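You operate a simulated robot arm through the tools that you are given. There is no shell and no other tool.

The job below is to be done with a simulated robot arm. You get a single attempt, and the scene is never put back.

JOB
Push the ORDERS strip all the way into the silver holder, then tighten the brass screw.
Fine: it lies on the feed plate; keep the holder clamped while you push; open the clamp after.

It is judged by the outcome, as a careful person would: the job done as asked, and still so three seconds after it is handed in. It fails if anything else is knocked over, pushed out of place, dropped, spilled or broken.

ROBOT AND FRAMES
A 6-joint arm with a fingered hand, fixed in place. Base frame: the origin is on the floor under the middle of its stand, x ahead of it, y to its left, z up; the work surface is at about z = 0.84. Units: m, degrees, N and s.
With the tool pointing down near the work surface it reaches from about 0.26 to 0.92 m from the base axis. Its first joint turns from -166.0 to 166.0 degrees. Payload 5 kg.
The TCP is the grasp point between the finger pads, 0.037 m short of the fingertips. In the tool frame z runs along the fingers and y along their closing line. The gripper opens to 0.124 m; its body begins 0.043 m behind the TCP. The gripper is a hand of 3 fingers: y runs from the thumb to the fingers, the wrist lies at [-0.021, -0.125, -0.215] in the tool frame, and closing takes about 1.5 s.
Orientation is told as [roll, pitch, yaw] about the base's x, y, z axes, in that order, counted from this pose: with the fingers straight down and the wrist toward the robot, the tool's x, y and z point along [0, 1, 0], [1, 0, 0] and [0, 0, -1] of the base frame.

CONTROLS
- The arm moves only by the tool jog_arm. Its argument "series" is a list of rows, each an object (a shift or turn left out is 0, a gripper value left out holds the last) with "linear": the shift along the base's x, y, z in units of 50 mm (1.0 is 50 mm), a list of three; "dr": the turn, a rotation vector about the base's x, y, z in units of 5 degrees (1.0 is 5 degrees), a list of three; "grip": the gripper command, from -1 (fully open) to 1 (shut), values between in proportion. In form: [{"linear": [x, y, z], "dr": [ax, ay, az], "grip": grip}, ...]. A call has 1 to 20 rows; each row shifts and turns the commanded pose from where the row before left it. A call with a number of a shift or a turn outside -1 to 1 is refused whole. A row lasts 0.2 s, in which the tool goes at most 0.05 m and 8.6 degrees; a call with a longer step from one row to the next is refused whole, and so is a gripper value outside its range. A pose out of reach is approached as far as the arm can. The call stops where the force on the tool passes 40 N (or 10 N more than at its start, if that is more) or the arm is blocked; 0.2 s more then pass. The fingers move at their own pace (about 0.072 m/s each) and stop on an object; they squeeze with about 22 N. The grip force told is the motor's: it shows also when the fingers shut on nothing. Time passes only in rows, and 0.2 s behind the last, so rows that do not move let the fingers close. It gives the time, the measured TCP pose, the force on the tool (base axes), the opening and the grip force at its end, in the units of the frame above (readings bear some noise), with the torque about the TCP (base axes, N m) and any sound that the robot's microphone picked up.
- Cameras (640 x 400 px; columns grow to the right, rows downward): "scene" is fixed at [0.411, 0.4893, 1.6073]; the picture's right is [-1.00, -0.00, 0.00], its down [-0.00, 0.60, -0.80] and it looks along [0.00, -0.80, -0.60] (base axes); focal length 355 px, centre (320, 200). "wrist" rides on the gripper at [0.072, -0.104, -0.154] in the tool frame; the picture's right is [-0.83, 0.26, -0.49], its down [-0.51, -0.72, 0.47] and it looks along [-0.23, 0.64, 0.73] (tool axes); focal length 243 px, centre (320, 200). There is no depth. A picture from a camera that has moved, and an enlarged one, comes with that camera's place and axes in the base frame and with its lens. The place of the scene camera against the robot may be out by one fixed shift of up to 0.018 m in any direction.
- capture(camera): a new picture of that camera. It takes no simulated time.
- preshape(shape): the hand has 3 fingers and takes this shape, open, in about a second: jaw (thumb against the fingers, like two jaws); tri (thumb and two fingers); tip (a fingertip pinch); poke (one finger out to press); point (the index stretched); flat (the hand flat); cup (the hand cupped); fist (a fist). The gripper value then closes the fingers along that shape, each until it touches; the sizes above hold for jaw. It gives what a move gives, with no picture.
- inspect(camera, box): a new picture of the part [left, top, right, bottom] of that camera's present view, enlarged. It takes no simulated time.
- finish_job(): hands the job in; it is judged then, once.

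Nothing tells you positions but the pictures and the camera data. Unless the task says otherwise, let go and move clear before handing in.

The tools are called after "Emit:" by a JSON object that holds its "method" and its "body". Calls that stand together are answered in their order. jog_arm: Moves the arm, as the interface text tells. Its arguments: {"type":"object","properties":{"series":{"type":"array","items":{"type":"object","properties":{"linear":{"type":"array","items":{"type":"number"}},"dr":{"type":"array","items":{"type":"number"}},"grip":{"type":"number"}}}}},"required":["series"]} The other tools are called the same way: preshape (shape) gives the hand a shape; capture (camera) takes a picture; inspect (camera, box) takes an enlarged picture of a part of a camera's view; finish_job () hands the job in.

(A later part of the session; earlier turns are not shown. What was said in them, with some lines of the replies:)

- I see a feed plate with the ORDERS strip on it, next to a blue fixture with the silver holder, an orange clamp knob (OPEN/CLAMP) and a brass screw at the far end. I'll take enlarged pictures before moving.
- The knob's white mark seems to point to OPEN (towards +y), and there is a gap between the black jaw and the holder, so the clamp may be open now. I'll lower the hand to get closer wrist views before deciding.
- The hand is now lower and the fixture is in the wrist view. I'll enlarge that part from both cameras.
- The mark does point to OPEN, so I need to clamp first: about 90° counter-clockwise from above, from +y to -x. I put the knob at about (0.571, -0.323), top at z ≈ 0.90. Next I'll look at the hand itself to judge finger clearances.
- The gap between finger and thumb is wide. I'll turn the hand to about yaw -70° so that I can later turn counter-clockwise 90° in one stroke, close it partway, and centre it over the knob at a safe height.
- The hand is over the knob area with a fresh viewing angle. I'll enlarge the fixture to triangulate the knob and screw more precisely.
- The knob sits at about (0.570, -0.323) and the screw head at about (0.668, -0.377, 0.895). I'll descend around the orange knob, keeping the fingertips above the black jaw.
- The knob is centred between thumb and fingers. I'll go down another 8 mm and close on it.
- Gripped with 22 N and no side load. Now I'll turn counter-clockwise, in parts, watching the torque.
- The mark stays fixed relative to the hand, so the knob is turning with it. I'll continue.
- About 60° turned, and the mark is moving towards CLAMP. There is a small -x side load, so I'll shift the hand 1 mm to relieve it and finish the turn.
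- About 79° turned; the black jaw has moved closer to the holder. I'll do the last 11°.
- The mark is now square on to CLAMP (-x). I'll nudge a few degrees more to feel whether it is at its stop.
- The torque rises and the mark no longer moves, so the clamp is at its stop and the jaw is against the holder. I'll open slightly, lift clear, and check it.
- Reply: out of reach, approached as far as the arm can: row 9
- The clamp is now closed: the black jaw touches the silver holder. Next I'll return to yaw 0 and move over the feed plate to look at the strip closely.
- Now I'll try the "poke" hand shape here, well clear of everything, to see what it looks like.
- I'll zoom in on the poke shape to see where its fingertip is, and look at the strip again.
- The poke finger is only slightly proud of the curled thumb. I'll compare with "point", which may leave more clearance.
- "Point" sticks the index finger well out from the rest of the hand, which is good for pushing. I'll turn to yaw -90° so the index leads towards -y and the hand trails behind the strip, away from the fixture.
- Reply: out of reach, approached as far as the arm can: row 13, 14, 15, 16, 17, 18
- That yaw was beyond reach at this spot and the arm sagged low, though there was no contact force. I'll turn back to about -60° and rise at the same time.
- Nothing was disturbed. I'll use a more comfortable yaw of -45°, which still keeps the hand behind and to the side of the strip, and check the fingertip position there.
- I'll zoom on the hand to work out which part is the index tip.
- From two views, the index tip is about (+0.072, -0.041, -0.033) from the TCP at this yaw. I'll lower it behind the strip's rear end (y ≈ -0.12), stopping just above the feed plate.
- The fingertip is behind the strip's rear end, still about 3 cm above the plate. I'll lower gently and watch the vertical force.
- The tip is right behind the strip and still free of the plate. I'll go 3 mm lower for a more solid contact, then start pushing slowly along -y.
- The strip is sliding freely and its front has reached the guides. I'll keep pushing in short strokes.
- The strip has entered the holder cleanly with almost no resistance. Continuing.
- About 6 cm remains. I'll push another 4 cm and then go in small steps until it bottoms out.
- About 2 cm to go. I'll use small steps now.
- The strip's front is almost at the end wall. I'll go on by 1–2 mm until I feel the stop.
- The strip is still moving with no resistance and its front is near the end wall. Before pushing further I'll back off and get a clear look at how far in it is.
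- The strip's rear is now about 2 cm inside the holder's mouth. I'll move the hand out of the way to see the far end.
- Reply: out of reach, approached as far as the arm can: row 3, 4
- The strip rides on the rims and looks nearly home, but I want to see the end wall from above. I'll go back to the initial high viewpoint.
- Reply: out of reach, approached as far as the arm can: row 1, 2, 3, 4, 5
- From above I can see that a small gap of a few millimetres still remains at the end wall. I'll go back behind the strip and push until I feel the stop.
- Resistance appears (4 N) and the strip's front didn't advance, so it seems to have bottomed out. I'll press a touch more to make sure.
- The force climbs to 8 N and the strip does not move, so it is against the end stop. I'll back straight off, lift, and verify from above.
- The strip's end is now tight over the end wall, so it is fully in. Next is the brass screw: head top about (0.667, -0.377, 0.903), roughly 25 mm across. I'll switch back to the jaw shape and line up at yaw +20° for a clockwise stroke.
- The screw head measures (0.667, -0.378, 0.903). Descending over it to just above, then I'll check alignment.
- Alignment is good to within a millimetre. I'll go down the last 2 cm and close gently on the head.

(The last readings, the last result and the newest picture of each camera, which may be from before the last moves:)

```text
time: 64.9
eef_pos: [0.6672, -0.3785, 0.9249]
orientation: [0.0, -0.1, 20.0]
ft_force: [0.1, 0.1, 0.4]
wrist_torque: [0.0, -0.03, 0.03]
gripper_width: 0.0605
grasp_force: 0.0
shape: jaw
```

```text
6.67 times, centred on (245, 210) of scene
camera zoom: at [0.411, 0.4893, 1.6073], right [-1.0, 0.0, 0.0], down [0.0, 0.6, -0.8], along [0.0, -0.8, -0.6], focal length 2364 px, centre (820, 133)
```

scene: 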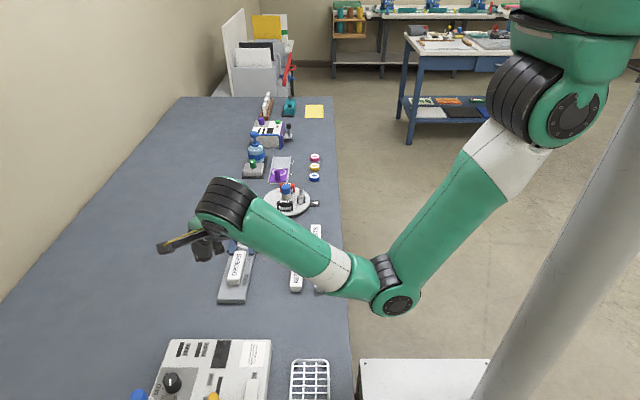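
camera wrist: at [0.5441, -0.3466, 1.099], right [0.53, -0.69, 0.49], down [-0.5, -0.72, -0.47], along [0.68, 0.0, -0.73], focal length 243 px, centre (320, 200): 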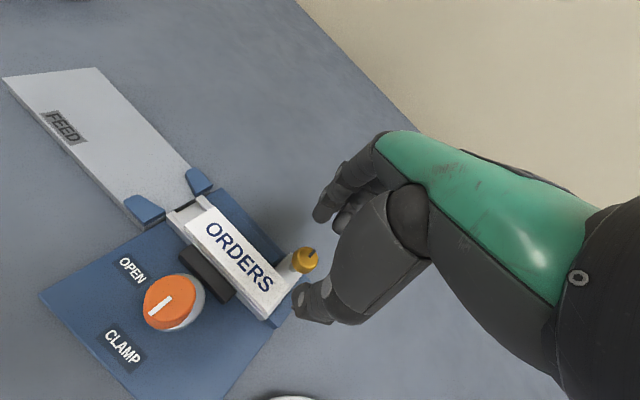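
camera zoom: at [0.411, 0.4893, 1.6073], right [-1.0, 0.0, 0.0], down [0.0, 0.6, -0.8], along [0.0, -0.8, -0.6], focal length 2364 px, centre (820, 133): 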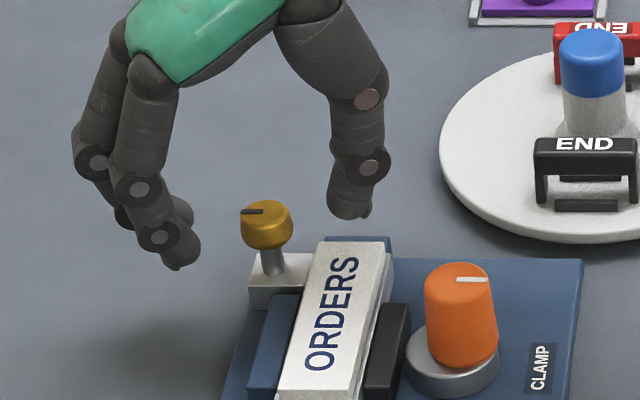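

Emit:
{"method": "jog_arm", "body": {"series": [{"grip": 1}, {}, {}, {}, {}, {}]}}

Emit:
{"method": "inspect", "body": {"camera": "scene", "box": [215, 180, 275, 240]}}

Emit:
{"method": "inspect", "body": {"camera": "wrist", "box": [250, 200, 370, 310]}}

```text
time: 66.3
eef_pos: [0.6678, -0.3784, 0.9255]
orientation: [0.1, 0.2, 20.0]
ft_force: [-2.1, -1.5, 0.0]
wrist_torque: [-0.02, 0.06, -0.01]
gripper_width: 0.0109
grasp_force: 22.5
shape: jaw
```

```text
6.67 times, centred on (245, 210) of scene
camera zoom: at [0.411, 0.4893, 1.6073], right [-1.0, 0.0, 0.0], down [0.0, 0.6, -0.8], along [0.0, -0.8, -0.6], focal length 2364 px, centre (820, 133)
```

zoom: 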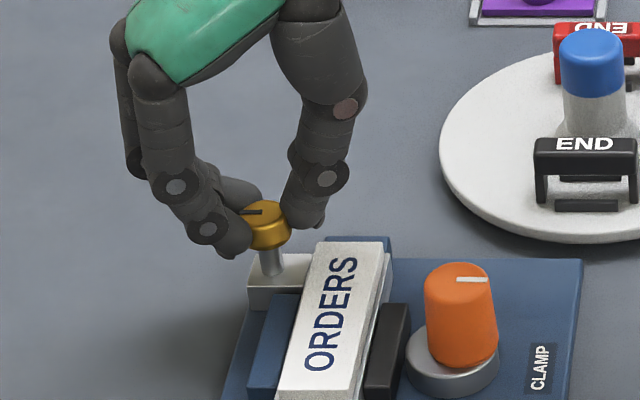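

```text
3.64 times, centred on (310, 255) of wrist
camera zoom: at [0.5457, -0.3464, 1.0777], right [0.53, -0.69, 0.49], down [-0.5, -0.72, -0.47], along [0.68, 0.0, -0.73], focal length 882 px, centre (356, 0)
```

zoom: 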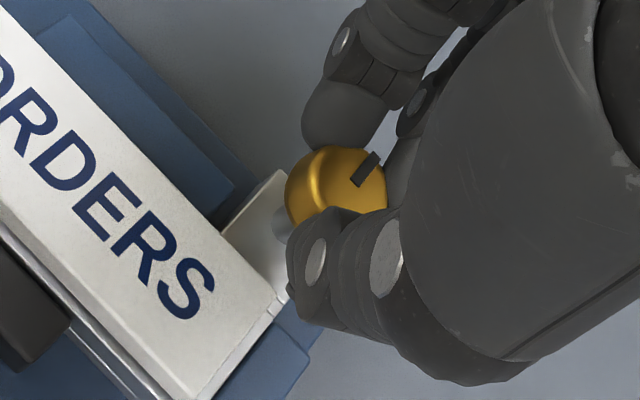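

Held firmly with hardly any side load. I'll turn clockwise, first 20°, and check that the screw follows.

Emit:
{"method": "jog_arm", "body": {"series": [{"dr": [0, 0, -0.8]}, {"dr": [0, 0, -0.8]}, {"dr": [0, 0, -0.8]}, {"dr": [0, 0, -0.8]}, {"dr": [0, 0, -0.8]}, {}]}}

Emit:
{"method": "inspect", "body": {"camera": "scene", "box": [215, 180, 275, 240]}}

Emit:
{"method": "inspect", "body": {"camera": "wrist", "box": [250, 200, 370, 310]}}

```text
time: 67.7
eef_pos: [0.6655, -0.3796, 0.9252]
orientation: [0.0, 0.1, 0.0]
ft_force: [0.2, 0.7, -0.2]
wrist_torque: [-0.03, -0.03, 0.03]
gripper_width: 0.0106
grasp_force: 22.1
shape: jaw
```

```text
6.67 times, centred on (245, 210) of scene
camera zoom: at [0.411, 0.4893, 1.6073], right [-1.0, 0.0, 0.0], down [0.0, 0.6, -0.8], along [0.0, -0.8, -0.6], focal length 2364 px, centre (820, 133)
```

zoom: 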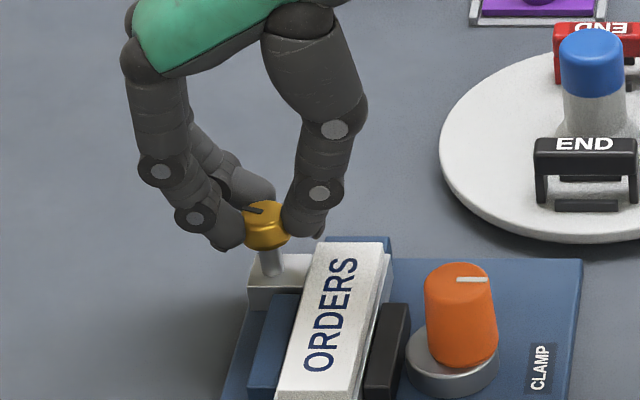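

```text
3.64 times, centred on (310, 255) of wrist
camera zoom: at [0.5634, -0.3063, 1.0778], right [0.26, -0.83, 0.49], down [-0.72, -0.51, -0.47], along [0.64, -0.23, -0.73], focal length 882 px, centre (356, 0)
```

zoom: 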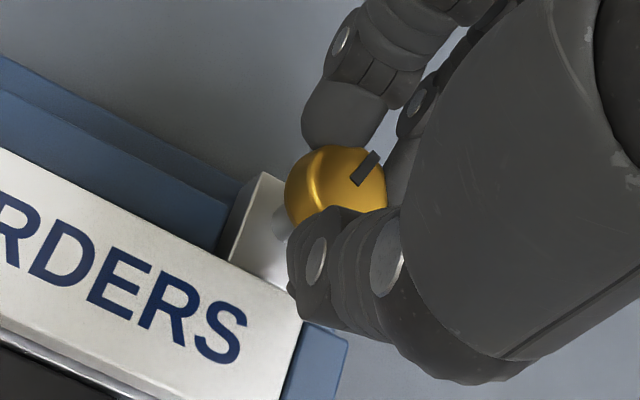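

The screw turns with the hand. I'll continue clockwise.

Emit:
{"method": "jog_arm", "body": {"series": [{"dr": [0, 0, -0.8]}, {"dr": [0, 0, -0.8]}, {"dr": [0, 0, -0.8]}, {"dr": [0, 0, -0.8]}, {"dr": [0, 0, -0.8]}, {"dr": [0, 0, -0.8]}, {"dr": [0, 0, -0.8]}, {"dr": [0, 0, -0.8]}, {"dr": [0, 0, -0.8]}, {}]}}

Emit:
{"method": "inspect", "body": {"camera": "scene", "box": [215, 180, 275, 240]}}

Emit:
{"method": "inspect", "body": {"camera": "wrist", "box": [250, 200, 370, 310]}}

```text
time: 69.9
eef_pos: [0.6656, -0.379, 0.9249]
orientation: [0.0, 0.0, -36.0]
ft_force: [-5.3, 0.9, 2.8]
wrist_torque: [0.01, 0.12, -0.02]
gripper_width: 0.0108
grasp_force: 21.5
shape: jaw
```

```text
6.67 times, centred on (245, 210) of scene
camera zoom: at [0.411, 0.4893, 1.6073], right [-1.0, 0.0, 0.0], down [0.0, 0.6, -0.8], along [0.0, -0.8, -0.6], focal length 2364 px, centre (820, 133)
```

zoom: 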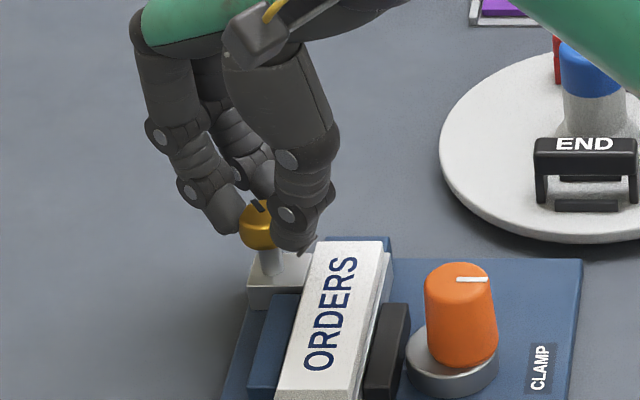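

```text
3.64 times, centred on (310, 255) of wrist
camera zoom: at [0.6257, -0.2592, 1.0778], right [-0.28, -0.83, 0.49], down [-0.88, 0.01, -0.47], along [0.38, -0.56, -0.73], focal length 882 px, centre (356, 0)
```

zoom: 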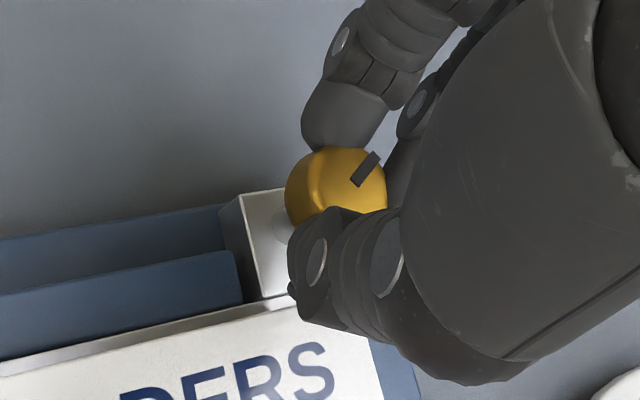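

Emit:
{"method": "jog_arm", "body": {"series": [{"linear": [0.01, 0, 0], "dr": [0, 0, -0.8]}, {"linear": [0.01, 0, 0], "dr": [0, 0, -0.8]}, {"dr": [0, 0, -0.8]}, {"dr": [0, 0, -0.8]}, {"dr": [0, 0, -0.8]}, {"dr": [0, 0, -0.8]}, {"dr": [0, 0, -0.8]}, {"dr": [0, 0, -0.8]}, {"dr": [0, 0, -0.8]}, {}]}}

Emit:
{"method": "inspect", "body": {"camera": "scene", "box": [215, 180, 275, 240]}}

Emit:
{"method": "inspect", "body": {"camera": "wrist", "box": [250, 200, 370, 310]}}

```text
time: 72.1
eef_pos: [0.6651, -0.3791, 0.9236]
orientation: [0.0, 0.0, -72.0]
ft_force: [-7.1, 6.6, 4.2]
wrist_torque: [0.2, 0.21, 0.06]
gripper_width: 0.011
grasp_force: 22.2
shape: jaw
```

```text
6.67 times, centred on (245, 210) of scene
camera zoom: at [0.411, 0.4893, 1.6073], right [-1.0, 0.0, 0.0], down [0.0, 0.6, -0.8], along [0.0, -0.8, -0.6], focal length 2364 px, centre (820, 133)
```

zoom: 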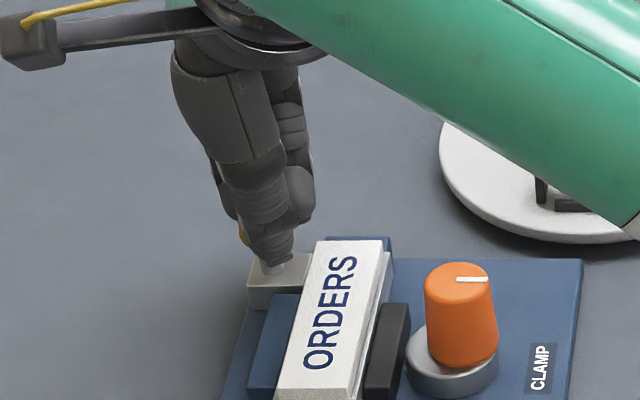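

```text
3.64 times, centred on (310, 255) of wrist
camera zoom: at [0.7043, -0.2576, 1.0778], right [-0.71, -0.5, 0.49], down [-0.7, 0.53, -0.47], along [-0.02, -0.68, -0.73], focal length 882 px, centre (356, 0)
```

zoom: 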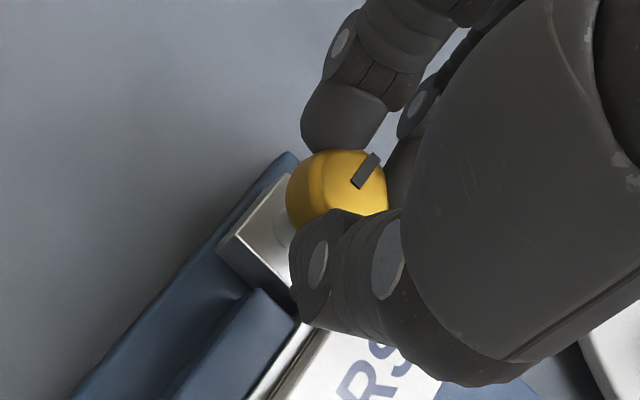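

About 92° turned and still free (torque near zero), so it needs more turns. I'll open, lift, swing back to yaw +20° and take another bite.

Emit:
{"method": "jog_arm", "body": {"series": [{"grip": 0.03}, {}, {}, {"linear": [0, 0, 0.3]}, {"linear": [0.03, 0, 0.6]}, {}]}}

Emit:
{"method": "jog_arm", "body": {"series": [{"dr": [0, 0, 1]}, {"dr": [0, 0, 1]}, {"dr": [0, 0, 1]}, {"dr": [0, 0, 1]}, {"dr": [0, 0, 1]}, {"dr": [0, 0, 1]}, {"dr": [0, 0, 1]}, {"dr": [0, 0, 1]}, {"dr": [0, 0, 1]}, {"dr": [0, 0, 1]}, {"dr": [0, 0, 1]}, {"dr": [0, 0, 1]}, {"dr": [0, 0, 1]}, {"dr": [0, 0, 1]}, {"dr": [0, 0, 1]}, {"dr": [0, 0, 1]}, {"dr": [0, 0, 1]}, {"dr": [0, 0, 1]}, {"dr": [0, 0, 0.4]}, {}]}}

Emit:
{"method": "inspect", "body": {"camera": "wrist", "box": [250, 210, 350, 300]}}

Emit:
{"method": "inspect", "body": {"camera": "scene", "box": [215, 180, 275, 240]}}

```text
time: 73.5
eef_pos: [0.6676, -0.379, 0.9681]
orientation: [0.0, 0.1, -72.0]
ft_force: [-0.4, 0.1, -1.4]
wrist_torque: [0.01, 0.01, -0.01]
gripper_width: 0.0596
grasp_force: 0.0
shape: jaw
```

```text
time: 77.7
eef_pos: [0.6695, -0.3783, 0.9691]
orientation: [0.0, 0.1, 20.0]
ft_force: [-0.3, -0.2, -1.0]
wrist_torque: [-0.01, 0.0, -0.01]
gripper_width: 0.0597
grasp_force: 0.1
shape: jaw
```

```text
4.44 times, centred on (300, 255) of wrist
camera zoom: at [0.5471, -0.3466, 1.1224], right [0.53, -0.69, 0.49], down [-0.5, -0.72, -0.47], along [0.68, 0.0, -0.73], focal length 1078 px, centre (409, -44)
```

zoom: 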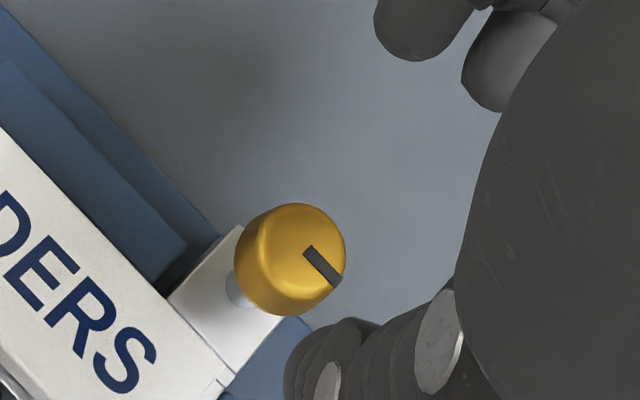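

```text
6.67 times, centred on (245, 210) of scene
camera zoom: at [0.411, 0.4893, 1.6073], right [-1.0, 0.0, 0.0], down [0.0, 0.6, -0.8], along [0.0, -0.8, -0.6], focal length 2364 px, centre (820, 133)
```

zoom: 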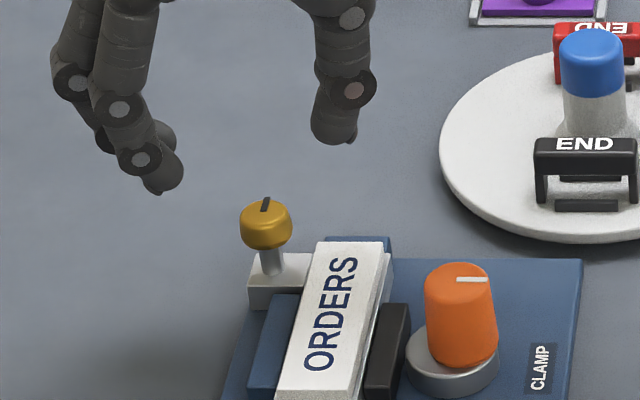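

The mark has gone from +x to -y, a clean 90° clockwise. Second bite now.

Emit:
{"method": "jog_arm", "body": {"series": [{"linear": [-0.04, 0, -0.3]}, {"linear": [-0.01, 0, -0.3]}, {"linear": [0, 0, -0.28]}, {"grip": 1}, {}, {}, {}, {}]}}

Emit:
{"method": "jog_arm", "body": {"series": [{"dr": [0, 0, -0.8]}, {"dr": [0, 0, -0.8]}, {"dr": [0, 0, -0.8]}, {"dr": [0, 0, -0.8]}, {"dr": [0, 0, -0.8]}, {"dr": [0, 0, -0.8]}, {"dr": [0, 0, -0.8]}, {"dr": [0, 0, -0.8]}, {"dr": [0, 0, -0.8]}, {"dr": [0, 0, -0.8]}, {}]}}

Emit:
{"method": "inspect", "body": {"camera": "wrist", "box": [250, 210, 350, 300]}}

```text
time: 79.5
eef_pos: [0.6667, -0.3799, 0.9247]
orientation: [0.0, 0.0, 20.0]
ft_force: [-1.9, -1.0, -0.5]
wrist_torque: [-0.03, 0.08, 0.03]
gripper_width: 0.0106
grasp_force: 21.8
shape: jaw
```

```text
time: 81.9
eef_pos: [0.6659, -0.3787, 0.9255]
orientation: [0.1, 0.0, -20.2]
ft_force: [-0.9, 3.2, -3.4]
wrist_torque: [0.07, -0.07, 0.18]
gripper_width: 0.0092
grasp_force: 22.7
shape: jaw
```

```text
4.44 times, centred on (300, 255) of wrist
camera zoom: at [0.5943, -0.2748, 1.0786], right [-0.04, -0.87, 0.49], down [-0.85, -0.23, -0.47], along [0.52, -0.44, -0.73], focal length 1078 px, centre (409, -44)
```

zoom: 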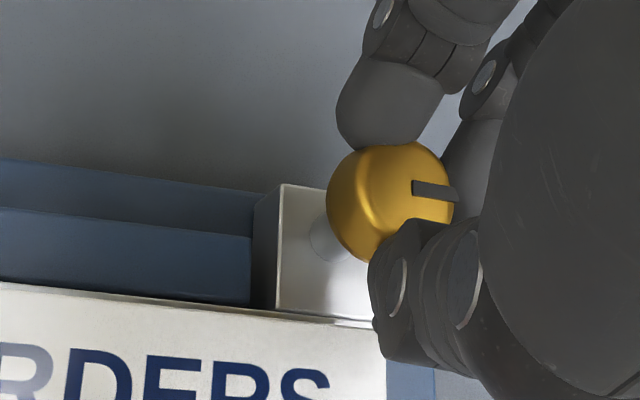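

The torque rose to 0.18 N·m and the mark stayed pointing at -y while the fingers slid round it, so the screw seems to have reached its stop at 90°. I'll check the scene picture.

Emit:
{"method": "inspect", "body": {"camera": "scene", "box": [225, 190, 265, 230]}}

Emit:
{"method": "jog_arm", "body": {"series": [{"dr": [0, 0, -0.8]}, {"dr": [0, 0, -0.8]}, {"dr": [0, 0, -0.8]}, {}]}}

Emit:
{"method": "inspect", "body": {"camera": "wrist", "box": [250, 210, 350, 300]}}

```text
10.00 times, centred on (245, 210) of scene
camera zoom: at [0.411, 0.4893, 1.6073], right [-1.0, 0.0, 0.0], down [0.0, 0.6, -0.8], along [0.0, -0.8, -0.6], focal length 3547 px, centre (1070, 100)
```

zoom: 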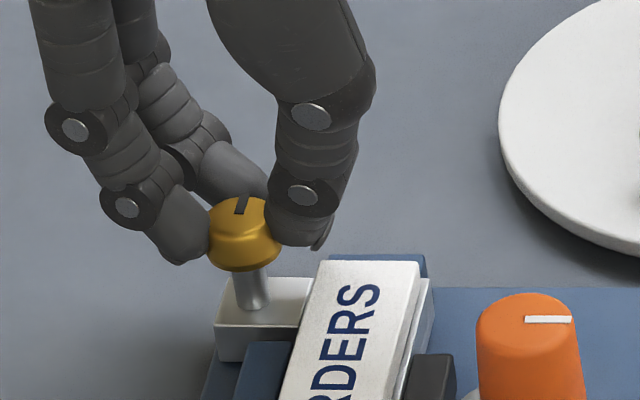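

```text
time: 82.9
eef_pos: [0.6663, -0.3793, 0.9257]
orientation: [0.0, 0.0, -31.9]
ft_force: [3.2, 6.6, -2.1]
wrist_torque: [0.16, -0.23, 0.26]
gripper_width: 0.0093
grasp_force: 21.9
shape: jaw
```

```text
4.44 times, centred on (300, 255) of wrist
camera zoom: at [0.6173, -0.2622, 1.0788], right [-0.22, -0.84, 0.49], down [-0.88, -0.05, -0.47], along [0.42, -0.54, -0.73], focal length 1078 px, centre (409, -44)
```

zoom: 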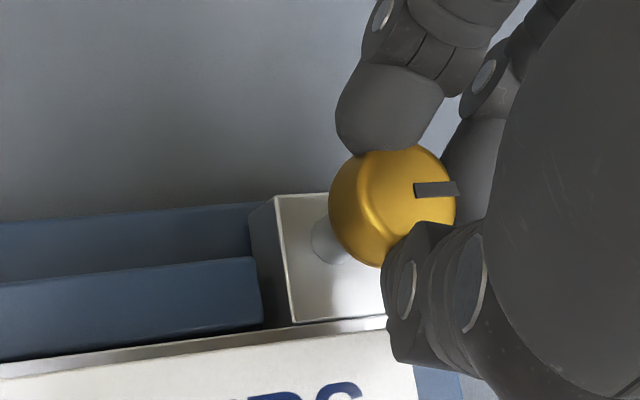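

The mark does not move any more even at 0.26 N·m: the screw is tight against its stop. I'll release it, lift clear, and move above the clamp knob for the final opening.

Emit:
{"method": "jog_arm", "body": {"series": [{"grip": 0.03}, {}, {}, {"linear": [0, 0, 0.3]}, {"linear": [0, 0, 0.6]}, {"linear": [0, 0, 0.8]}, {}]}}

Emit:
{"method": "jog_arm", "body": {"series": [{"linear": [-0.2, 0.12, 0.1], "dr": [0, 0, 1]}, {"linear": [-0.2, 0.12, 0.1], "dr": [0, 0, 1]}, {"linear": [-0.2, 0.12, 0], "dr": [0, 0, 1]}, {"linear": [-0.2, 0.12, 0], "dr": [0, 0, 1]}, {"linear": [-0.2, 0.12, 0], "dr": [0, 0, 1]}, {"linear": [-0.2, 0.12, 0], "dr": [0, 0, 1]}, {"linear": [-0.2, 0.12, 0], "dr": [0, 0, 1]}, {"linear": [-0.2, 0.12, 0], "dr": [0, 0, 1]}, {"linear": [-0.2, 0.12, 0], "dr": [0, 0, 1]}, {"linear": [-0.2, 0.04, 0], "dr": [0, 0, 1]}, {}]}}

Emit:
{"method": "capture", "body": {"camera": "wrist"}}

Emit:
{"method": "inspect", "body": {"camera": "scene", "box": [215, 180, 295, 260]}}

```text
time: 84.5
eef_pos: [0.6649, -0.379, 1.0103]
orientation: [0.0, 0.1, -31.9]
ft_force: [-0.5, 1.1, -0.8]
wrist_torque: [0.01, 0.01, -0.02]
gripper_width: 0.0595
grasp_force: 0.1
shape: jaw
```

```text
time: 86.9
eef_pos: [0.5661, -0.323, 1.0214]
orientation: [0.0, 0.0, 18.1]
ft_force: [1.0, 0.6, 0.9]
wrist_torque: [0.01, 0.05, 0.01]
gripper_width: 0.0598
grasp_force: 0.1
shape: jaw
```

```text
taken
camera wrist: at [0.4459, -0.286, 1.1745], right [0.51, -0.71, 0.49], down [-0.53, -0.71, -0.47], along [0.68, -0.02, -0.73], focal length 243 px, centre (320, 200)
```

wrist: 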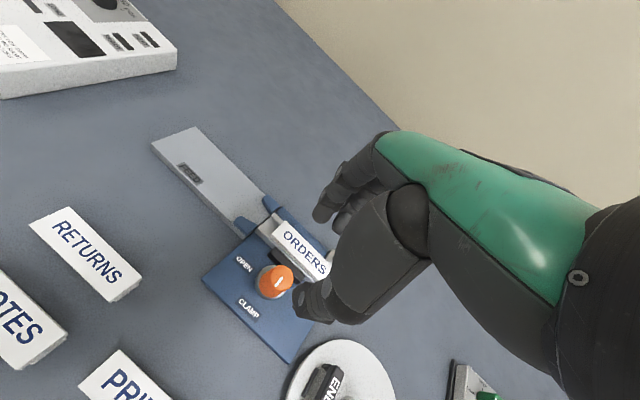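

```text
5.00 times, centred on (255, 220) of scene
camera zoom: at [0.411, 0.4893, 1.6073], right [-1.0, 0.0, 0.0], down [0.0, 0.6, -0.8], along [0.0, -0.8, -0.6], focal length 1773 px, centre (645, 100)
```

zoom: 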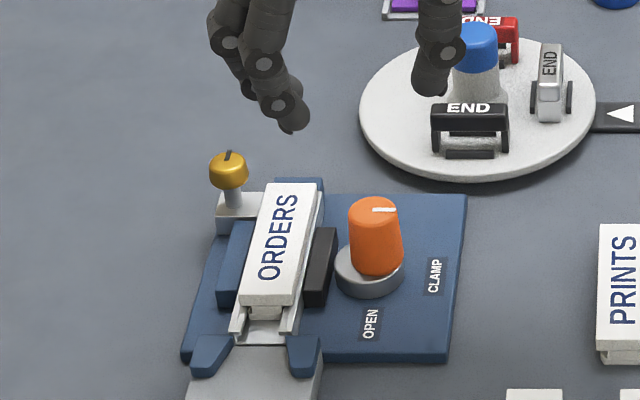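

The strip is in and the screw's mark points to -y. Now I'll narrow the hand slightly so the fingers clear the strip's label, and lower over the clamp knob.

Emit:
{"method": "jog_arm", "body": {"series": [{"linear": [0.01, 0, -0.3], "grip": 0.2}, {"linear": [0, 0, -0.5]}, {"linear": [0, 0, -0.5]}, {"linear": [0, 0, -0.5]}, {}]}}

Emit:
{"method": "capture", "body": {"camera": "wrist"}}

Emit:
{"method": "inspect", "body": {"camera": "scene", "box": [225, 190, 285, 250]}}

```text
time: 88.1
eef_pos: [0.5659, -0.3241, 0.9294]
orientation: [0.1, -0.1, 18.0]
ft_force: [-0.4, 0.0, 0.0]
wrist_torque: [0.0, 0.01, -0.01]
gripper_width: 0.0501
grasp_force: 0.0
shape: jaw
```

```text
taken
camera wrist: at [0.4463, -0.287, 1.0833], right [0.51, -0.71, 0.49], down [-0.53, -0.71, -0.47], along [0.68, -0.02, -0.73], focal length 243 px, centre (320, 200)
```

wrist: 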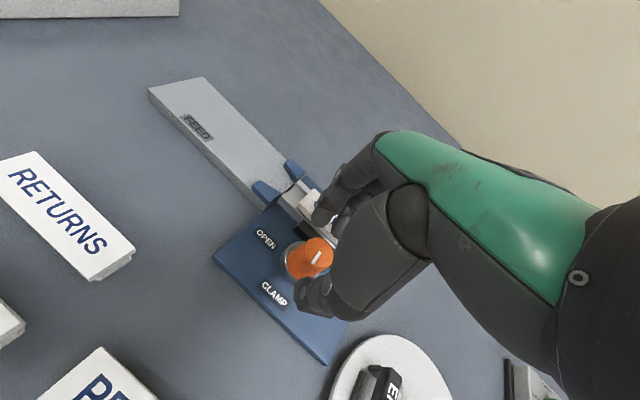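

```text
6.67 times, centred on (255, 220) of scene
camera zoom: at [0.411, 0.4893, 1.6073], right [-1.0, 0.0, 0.0], down [0.0, 0.6, -0.8], along [0.0, -0.8, -0.6], focal length 2364 px, centre (753, 67)
```

zoom: 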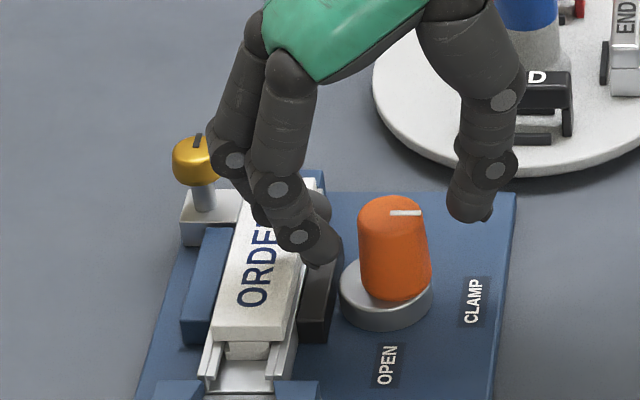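

Clearances look fine: fingertips sit between the knob and the label, above the jaw. I'll go down 16 mm and grip the knob.

Emit:
{"method": "jog_arm", "body": {"series": [{"linear": [0.01, 0.02, -0.16]}, {"linear": [0, 0, -0.16]}, {}]}}

Emit:
{"method": "jog_arm", "body": {"series": [{"grip": 1}, {}, {}, {}, {}, {}]}}

Emit:
{"method": "inspect", "body": {"camera": "wrist", "box": [230, 180, 370, 310]}}

Emit:
{"method": "inspect", "body": {"camera": "scene", "box": [225, 190, 285, 250]}}

```text
time: 88.9
eef_pos: [0.5676, -0.3211, 0.9143]
orientation: [0.1, 0.0, 18.0]
ft_force: [0.6, -0.6, -0.1]
wrist_torque: [0.02, -0.01, 0.01]
gripper_width: 0.05
grasp_force: 0.0
shape: jaw
```

```text
time: 90.3
eef_pos: [0.5688, -0.3217, 0.9144]
orientation: [0.0, 0.0, 18.0]
ft_force: [0.0, 0.5, -2.1]
wrist_torque: [0.02, 0.03, 0.04]
gripper_width: 0.0224
grasp_force: 22.2
shape: jaw
```

```text
3.08 times, centred on (300, 245) of wrist
camera zoom: at [0.4471, -0.285, 1.0677], right [0.51, -0.71, 0.49], down [-0.53, -0.71, -0.47], along [0.68, -0.02, -0.73], focal length 746 px, centre (382, 62)
```

zoom: 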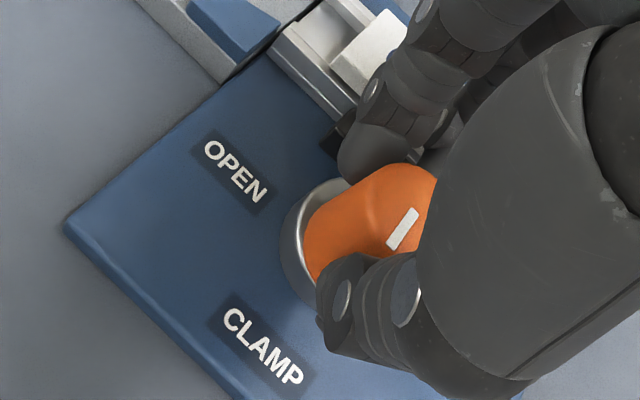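

```text
6.67 times, centred on (255, 220) of scene
camera zoom: at [0.411, 0.4893, 1.6073], right [-1.0, 0.0, 0.0], down [0.0, 0.6, -0.8], along [0.0, -0.8, -0.6], focal length 2364 px, centre (753, 67)
```

zoom: 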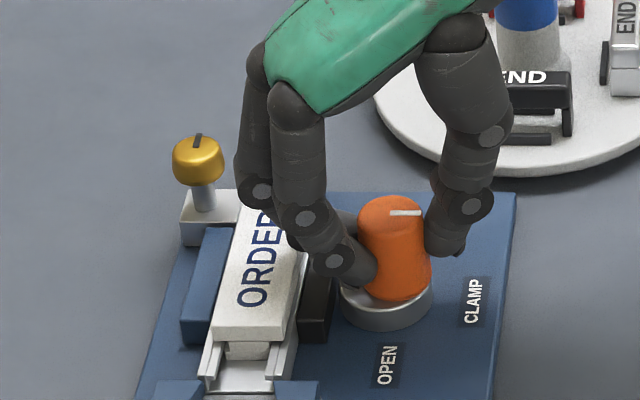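

The knob is gripped cleanly. I'll turn it clockwise towards OPEN.

Emit:
{"method": "jog_arm", "body": {"series": [{"dr": [0, 0, -0.8]}, {"dr": [0, 0, -0.8]}, {"dr": [0, 0, -0.8]}, {"dr": [0, 0, -0.8]}, {"dr": [0, 0, -0.8]}, {"dr": [0, 0, -0.8]}, {"dr": [0, 0, -0.8]}, {"dr": [0, 0, -0.8]}, {}]}}

Emit:
{"method": "inspect", "body": {"camera": "scene", "box": [225, 190, 285, 250]}}

```text
time: 92.3
eef_pos: [0.5677, -0.3225, 0.9135]
orientation: [0.0, 0.0, -14.0]
ft_force: [8.6, 6.7, -1.2]
wrist_torque: [0.15, -0.35, 0.03]
gripper_width: 0.0219
grasp_force: 22.0
shape: jaw
```

```text
6.67 times, centred on (255, 220) of scene
camera zoom: at [0.411, 0.4893, 1.6073], right [-1.0, 0.0, 0.0], down [0.0, 0.6, -0.8], along [0.0, -0.8, -0.6], focal length 2364 px, centre (753, 67)
```

zoom: 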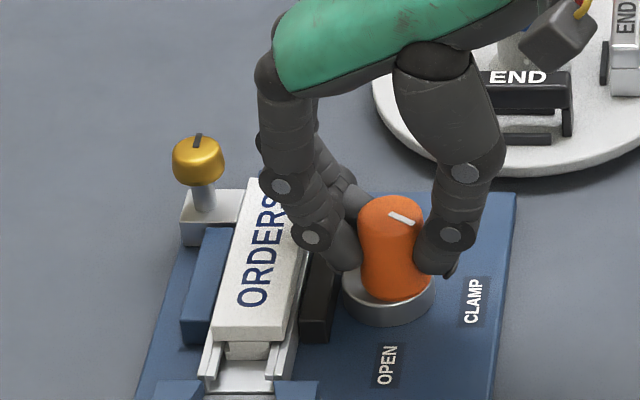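

It is turning. I'll relieve the side load by about a millimetre and continue.

Emit:
{"method": "jog_arm", "body": {"series": [{"linear": [0.02, 0.01, 0], "dr": [0, 0, -0.8]}, {"linear": [0.01, 0.01, 0], "dr": [0, 0, -0.8]}, {"dr": [0, 0, -0.8]}, {"dr": [0, 0, -0.8]}, {"dr": [0, 0, -0.8]}, {"dr": [0, 0, -0.8]}, {"dr": [0, 0, -0.8]}, {"dr": [0, 0, -0.8]}, {}]}}

Emit:
{"method": "inspect", "body": {"camera": "wrist", "box": [230, 180, 370, 310]}}

```text
time: 94.3
eef_pos: [0.5691, -0.3224, 0.915]
orientation: [0.0, 0.0, -46.1]
ft_force: [9.3, -4.4, -2.4]
wrist_torque: [-0.23, -0.34, 0.06]
gripper_width: 0.0217
grasp_force: 21.4
shape: jaw
```

```text
3.08 times, centred on (300, 245) of wrist
camera zoom: at [0.5499, -0.1964, 1.0678], right [-0.42, -0.76, 0.49], down [-0.87, 0.17, -0.47], along [0.28, -0.62, -0.73], focal length 746 px, centre (382, 62)
```

zoom: 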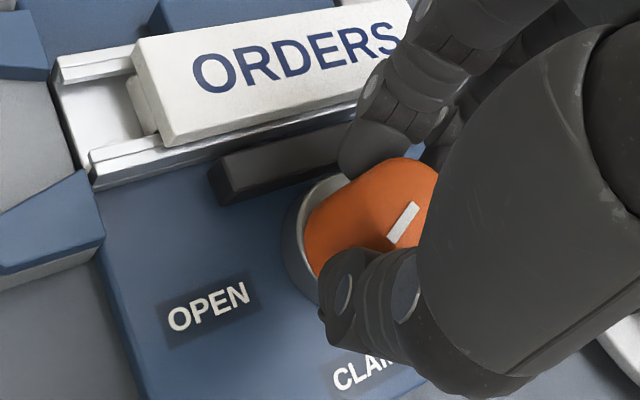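

Emit:
{"method": "jog_arm", "body": {"series": [{"linear": [0.02, -0.01, 0], "dr": [0, 0, -0.8]}, {"dr": [0, 0, -0.8]}, {"dr": [0, 0, -0.8]}, {"dr": [0, 0, -0.8]}, {"dr": [0, 0, -0.8]}, {"dr": [0, 0, -0.8]}, {}]}}

Emit:
{"method": "inspect", "body": {"camera": "wrist", "box": [230, 180, 370, 310]}}

Emit:
{"method": "inspect", "body": {"camera": "scene", "box": [225, 190, 285, 250]}}

```text
time: 95.9
eef_pos: [0.5706, -0.3215, 0.9148]
orientation: [0.0, -0.1, -70.1]
ft_force: [7.8, -7.0, 3.6]
wrist_torque: [-0.37, -0.25, 0.01]
gripper_width: 0.022
grasp_force: 21.8
shape: jaw
```

```text
3.08 times, centred on (300, 245) of wrist
camera zoom: at [0.6032, -0.1996, 1.0676], right [-0.69, -0.53, 0.49], down [-0.72, 0.5, -0.47], along [0.0, -0.68, -0.73], focal length 746 px, centre (382, 62)
```

zoom: 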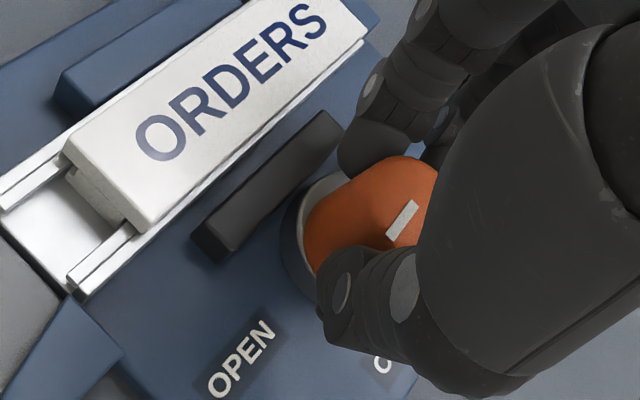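

```text
6.67 times, centred on (255, 220) of scene
camera zoom: at [0.411, 0.4893, 1.6073], right [-1.0, 0.0, 0.0], down [0.0, 0.6, -0.8], along [0.0, -0.8, -0.6], focal length 2364 px, centre (753, 67)
```

zoom: 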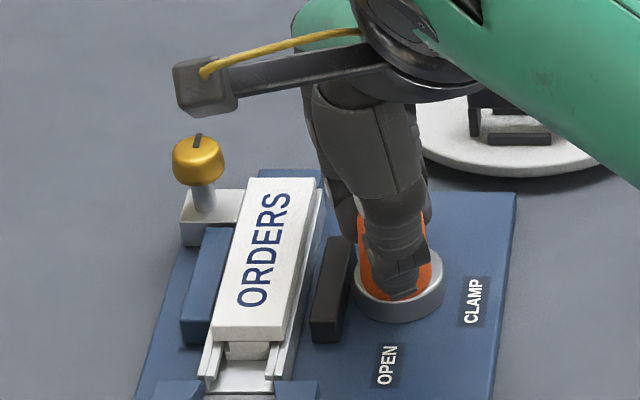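

The mark now points at OPEN within a few degrees and the jaw has backed off from the holder. I'll turn a few degrees more to the stop.

Emit:
{"method": "jog_arm", "body": {"series": [{"linear": [0.01, -0.02, 0], "dr": [0, 0, -0.6]}, {"dr": [0, 0, -0.4]}, {}]}}

Emit:
{"method": "inspect", "body": {"camera": "wrist", "box": [230, 180, 370, 310]}}

```text
time: 96.7
eef_pos: [0.5698, -0.3237, 0.9146]
orientation: [0.0, 0.0, -75.0]
ft_force: [8.6, 0.9, 1.0]
wrist_torque: [-0.14, -0.3, 0.17]
gripper_width: 0.0221
grasp_force: 21.6
shape: jaw
```

```text
3.08 times, centred on (300, 245) of wrist
camera zoom: at [0.6142, -0.2035, 1.0677], right [-0.73, -0.47, 0.49], down [-0.68, 0.57, -0.47], along [-0.06, -0.68, -0.73], focal length 746 px, centre (382, 62)
```

zoom: 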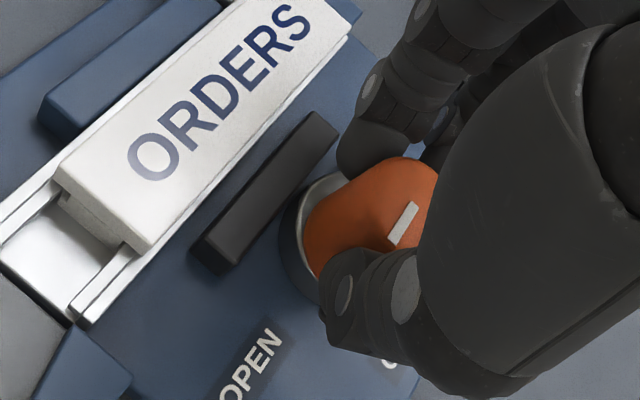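

The torque has risen to 0.17 N·m: the knob is at the OPEN stop. I'll let go, lift straight up and look everything over.

Emit:
{"method": "jog_arm", "body": {"series": [{"grip": 0.0}, {}, {}, {"linear": [0, 0, 0.2]}, {"linear": [0, 0, 0.5]}, {"linear": [0, 0, 0.8]}, {"linear": [0, 0, 0.8]}, {"linear": [0, 0, 0.8]}, {"linear": [0, 0, 0.5]}, {}]}}

Emit:
{"method": "jog_arm", "body": {"series": [{"linear": [0.1, 0, 0.1], "dr": [0, 0, 1]}, {"linear": [0.1, 0, 0.1], "dr": [0, 0, 1]}, {"linear": [0.1, 0, 0.1], "dr": [0, 0, 1]}, {"linear": [0.1, 0, 0.1], "dr": [0, 0, 1]}, {"linear": [0.1, 0, 0], "dr": [0, 0, 1]}, {"linear": [0.1, 0, 0], "dr": [0, 0, 1]}, {"linear": [0.1, 0, 0], "dr": [0, 0, 1]}, {"linear": [0.1, 0, 0], "dr": [0, 0, 1]}, {"linear": [0.1, 0, 0], "dr": [0, 0, 1]}, {"linear": [0.1, 0, 0], "dr": [0, 0, 1]}, {"linear": [0.1, 0, 0], "dr": [0, 0, 1]}, {"linear": [0.1, 0, 0], "dr": [0, 0, 1]}, {"linear": [0.1, 0, 0], "dr": [0, 0, 1]}, {"linear": [0.1, 0, 0], "dr": [0, 0, 1]}, {"linear": [0.1, 0, 0], "dr": [0, 0, 1]}, {}]}}

Emit:
{"method": "capture", "body": {"camera": "wrist"}}

Emit:
{"method": "capture", "body": {"camera": "scene"}}

Emit:
{"method": "inspect", "body": {"camera": "scene", "box": [215, 190, 295, 260]}}

```text
time: 98.9
eef_pos: [0.5697, -0.3216, 1.0949]
orientation: [0.0, -0.1, -75.1]
ft_force: [-0.2, -0.1, -0.4]
wrist_torque: [0.01, -0.03, 0.03]
gripper_width: 0.0616
grasp_force: 0.0
shape: jaw
```

```text
time: 102.3
eef_pos: [0.6459, -0.3225, 1.115]
orientation: [0.0, -0.1, -0.1]
ft_force: [-0.5, -0.4, 0.5]
wrist_torque: [-0.02, 0.01, 0.0]
gripper_width: 0.0616
grasp_force: 0.1
shape: jaw
```

```text
taken
camera wrist: at [0.5419, -0.2505, 1.268], right [0.26, -0.83, 0.49], down [-0.72, -0.51, -0.47], along [0.64, -0.23, -0.73], focal length 243 px, centre (320, 200)
```

wrist: 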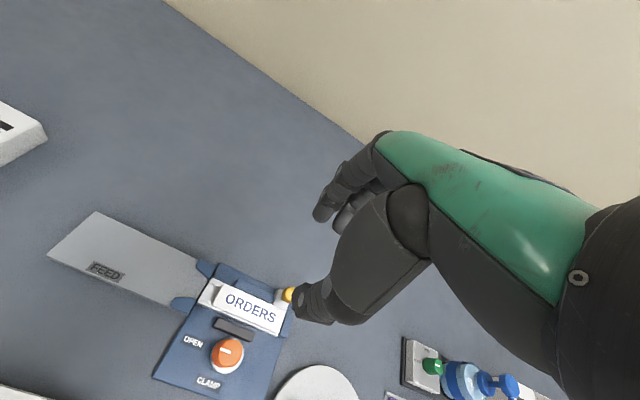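

```text
taken
```

scene: 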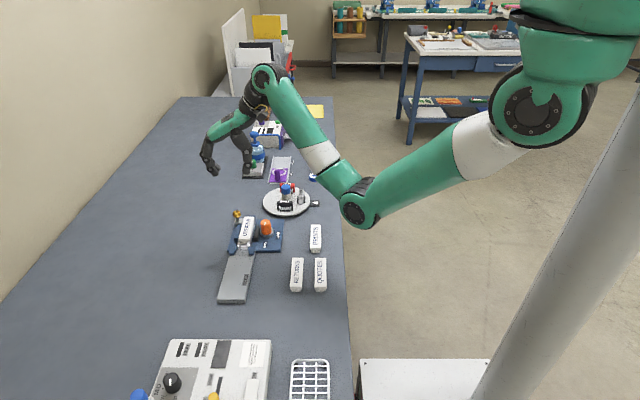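

```text
5.71 times, centred on (255, 225) of scene
camera zoom: at [0.411, 0.4893, 1.6073], right [-1.0, 0.0, 0.0], down [0.0, 0.6, -0.8], along [0.0, -0.8, -0.6], focal length 2027 px, centre (691, 57)
```

zoom: 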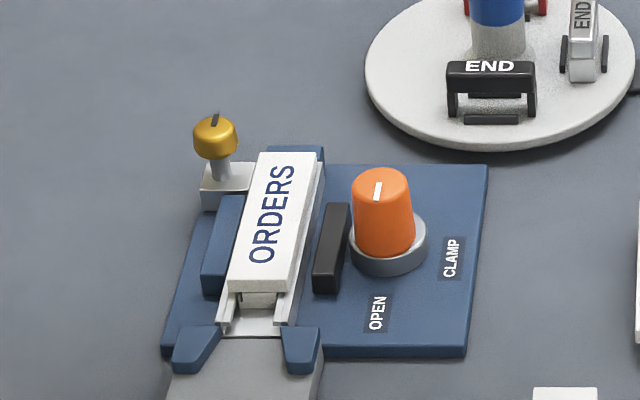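

The clamp is open, the screw's mark has turned a quarter turn, and nothing else has moved. One last close look at the strip's end before handing in.

Emit:
{"method": "inspect", "body": {"camera": "wrist", "box": [190, 260, 310, 350]}}

Emit:
{"method": "inspect", "body": {"camera": "scene", "box": [225, 200, 275, 255]}}

```text
4.44 times, centred on (250, 305) of wrist
camera zoom: at [0.5419, -0.2505, 1.268], right [0.26, -0.83, 0.49], down [-0.72, -0.51, -0.47], along [0.64, -0.23, -0.73], focal length 1078 px, centre (631, -267)
```

zoom: 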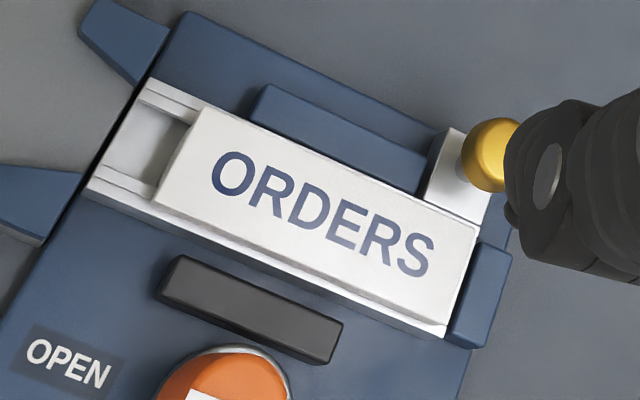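

```text
7.27 times, centred on (250, 228) of scene
camera zoom: at [0.411, 0.4893, 1.6073], right [-1.0, 0.0, 0.0], down [0.0, 0.6, -0.8], along [0.0, -0.8, -0.6], focal length 2579 px, centre (829, 0)
```

zoom: 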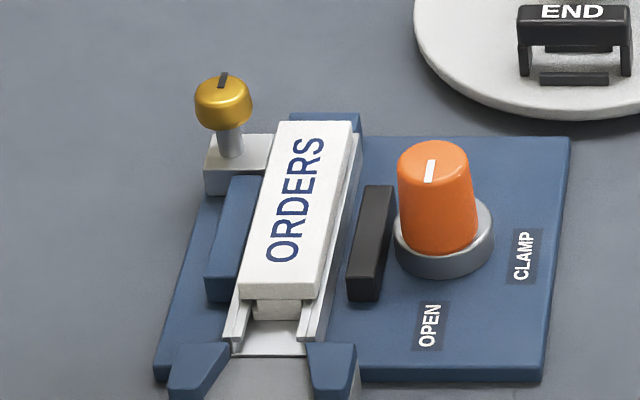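

The ORDERS strip is fully in the silver holder, against its end stop. The brass screw is tight: it turned clockwise about a quarter turn and then stopped. The clamp was closed during the push and now points to OPEN. The hand is empty and well clear, so I'm handing the job in.

Emit:
{"method": "finish_job", "body": {}}

```text
The job is handed in.
```

The job is handed in: the ORDERS strip is all the way into the silver holder, the brass screw is tight, and the clamp is open.

- **Clamp:** it was open at the start, so I closed it before pushing. It stayed closed for the push and the tightening, then I turned it back to OPEN until it stopped.
- **Strip:** I pushed it along the feed plate until it stopped moving against the end stop. The push force had risen to about 8 N by then, and pictures afterwards show its end tight against the holder's end wall.
- **Screw:** it turned clockwise about 90°, then would not go further. The fingers slipped round it at 0.26 N·m, so I take it to be at its stop.

Comparing pictures from before and after, the holder, with the strip and screw, may have shifted about 2 mm back towards the feed plate. It probably happened while I was turning the screw against its stop. The strip still sits fully home in the holder, and I saw nothing else moved, tipped or dropped.
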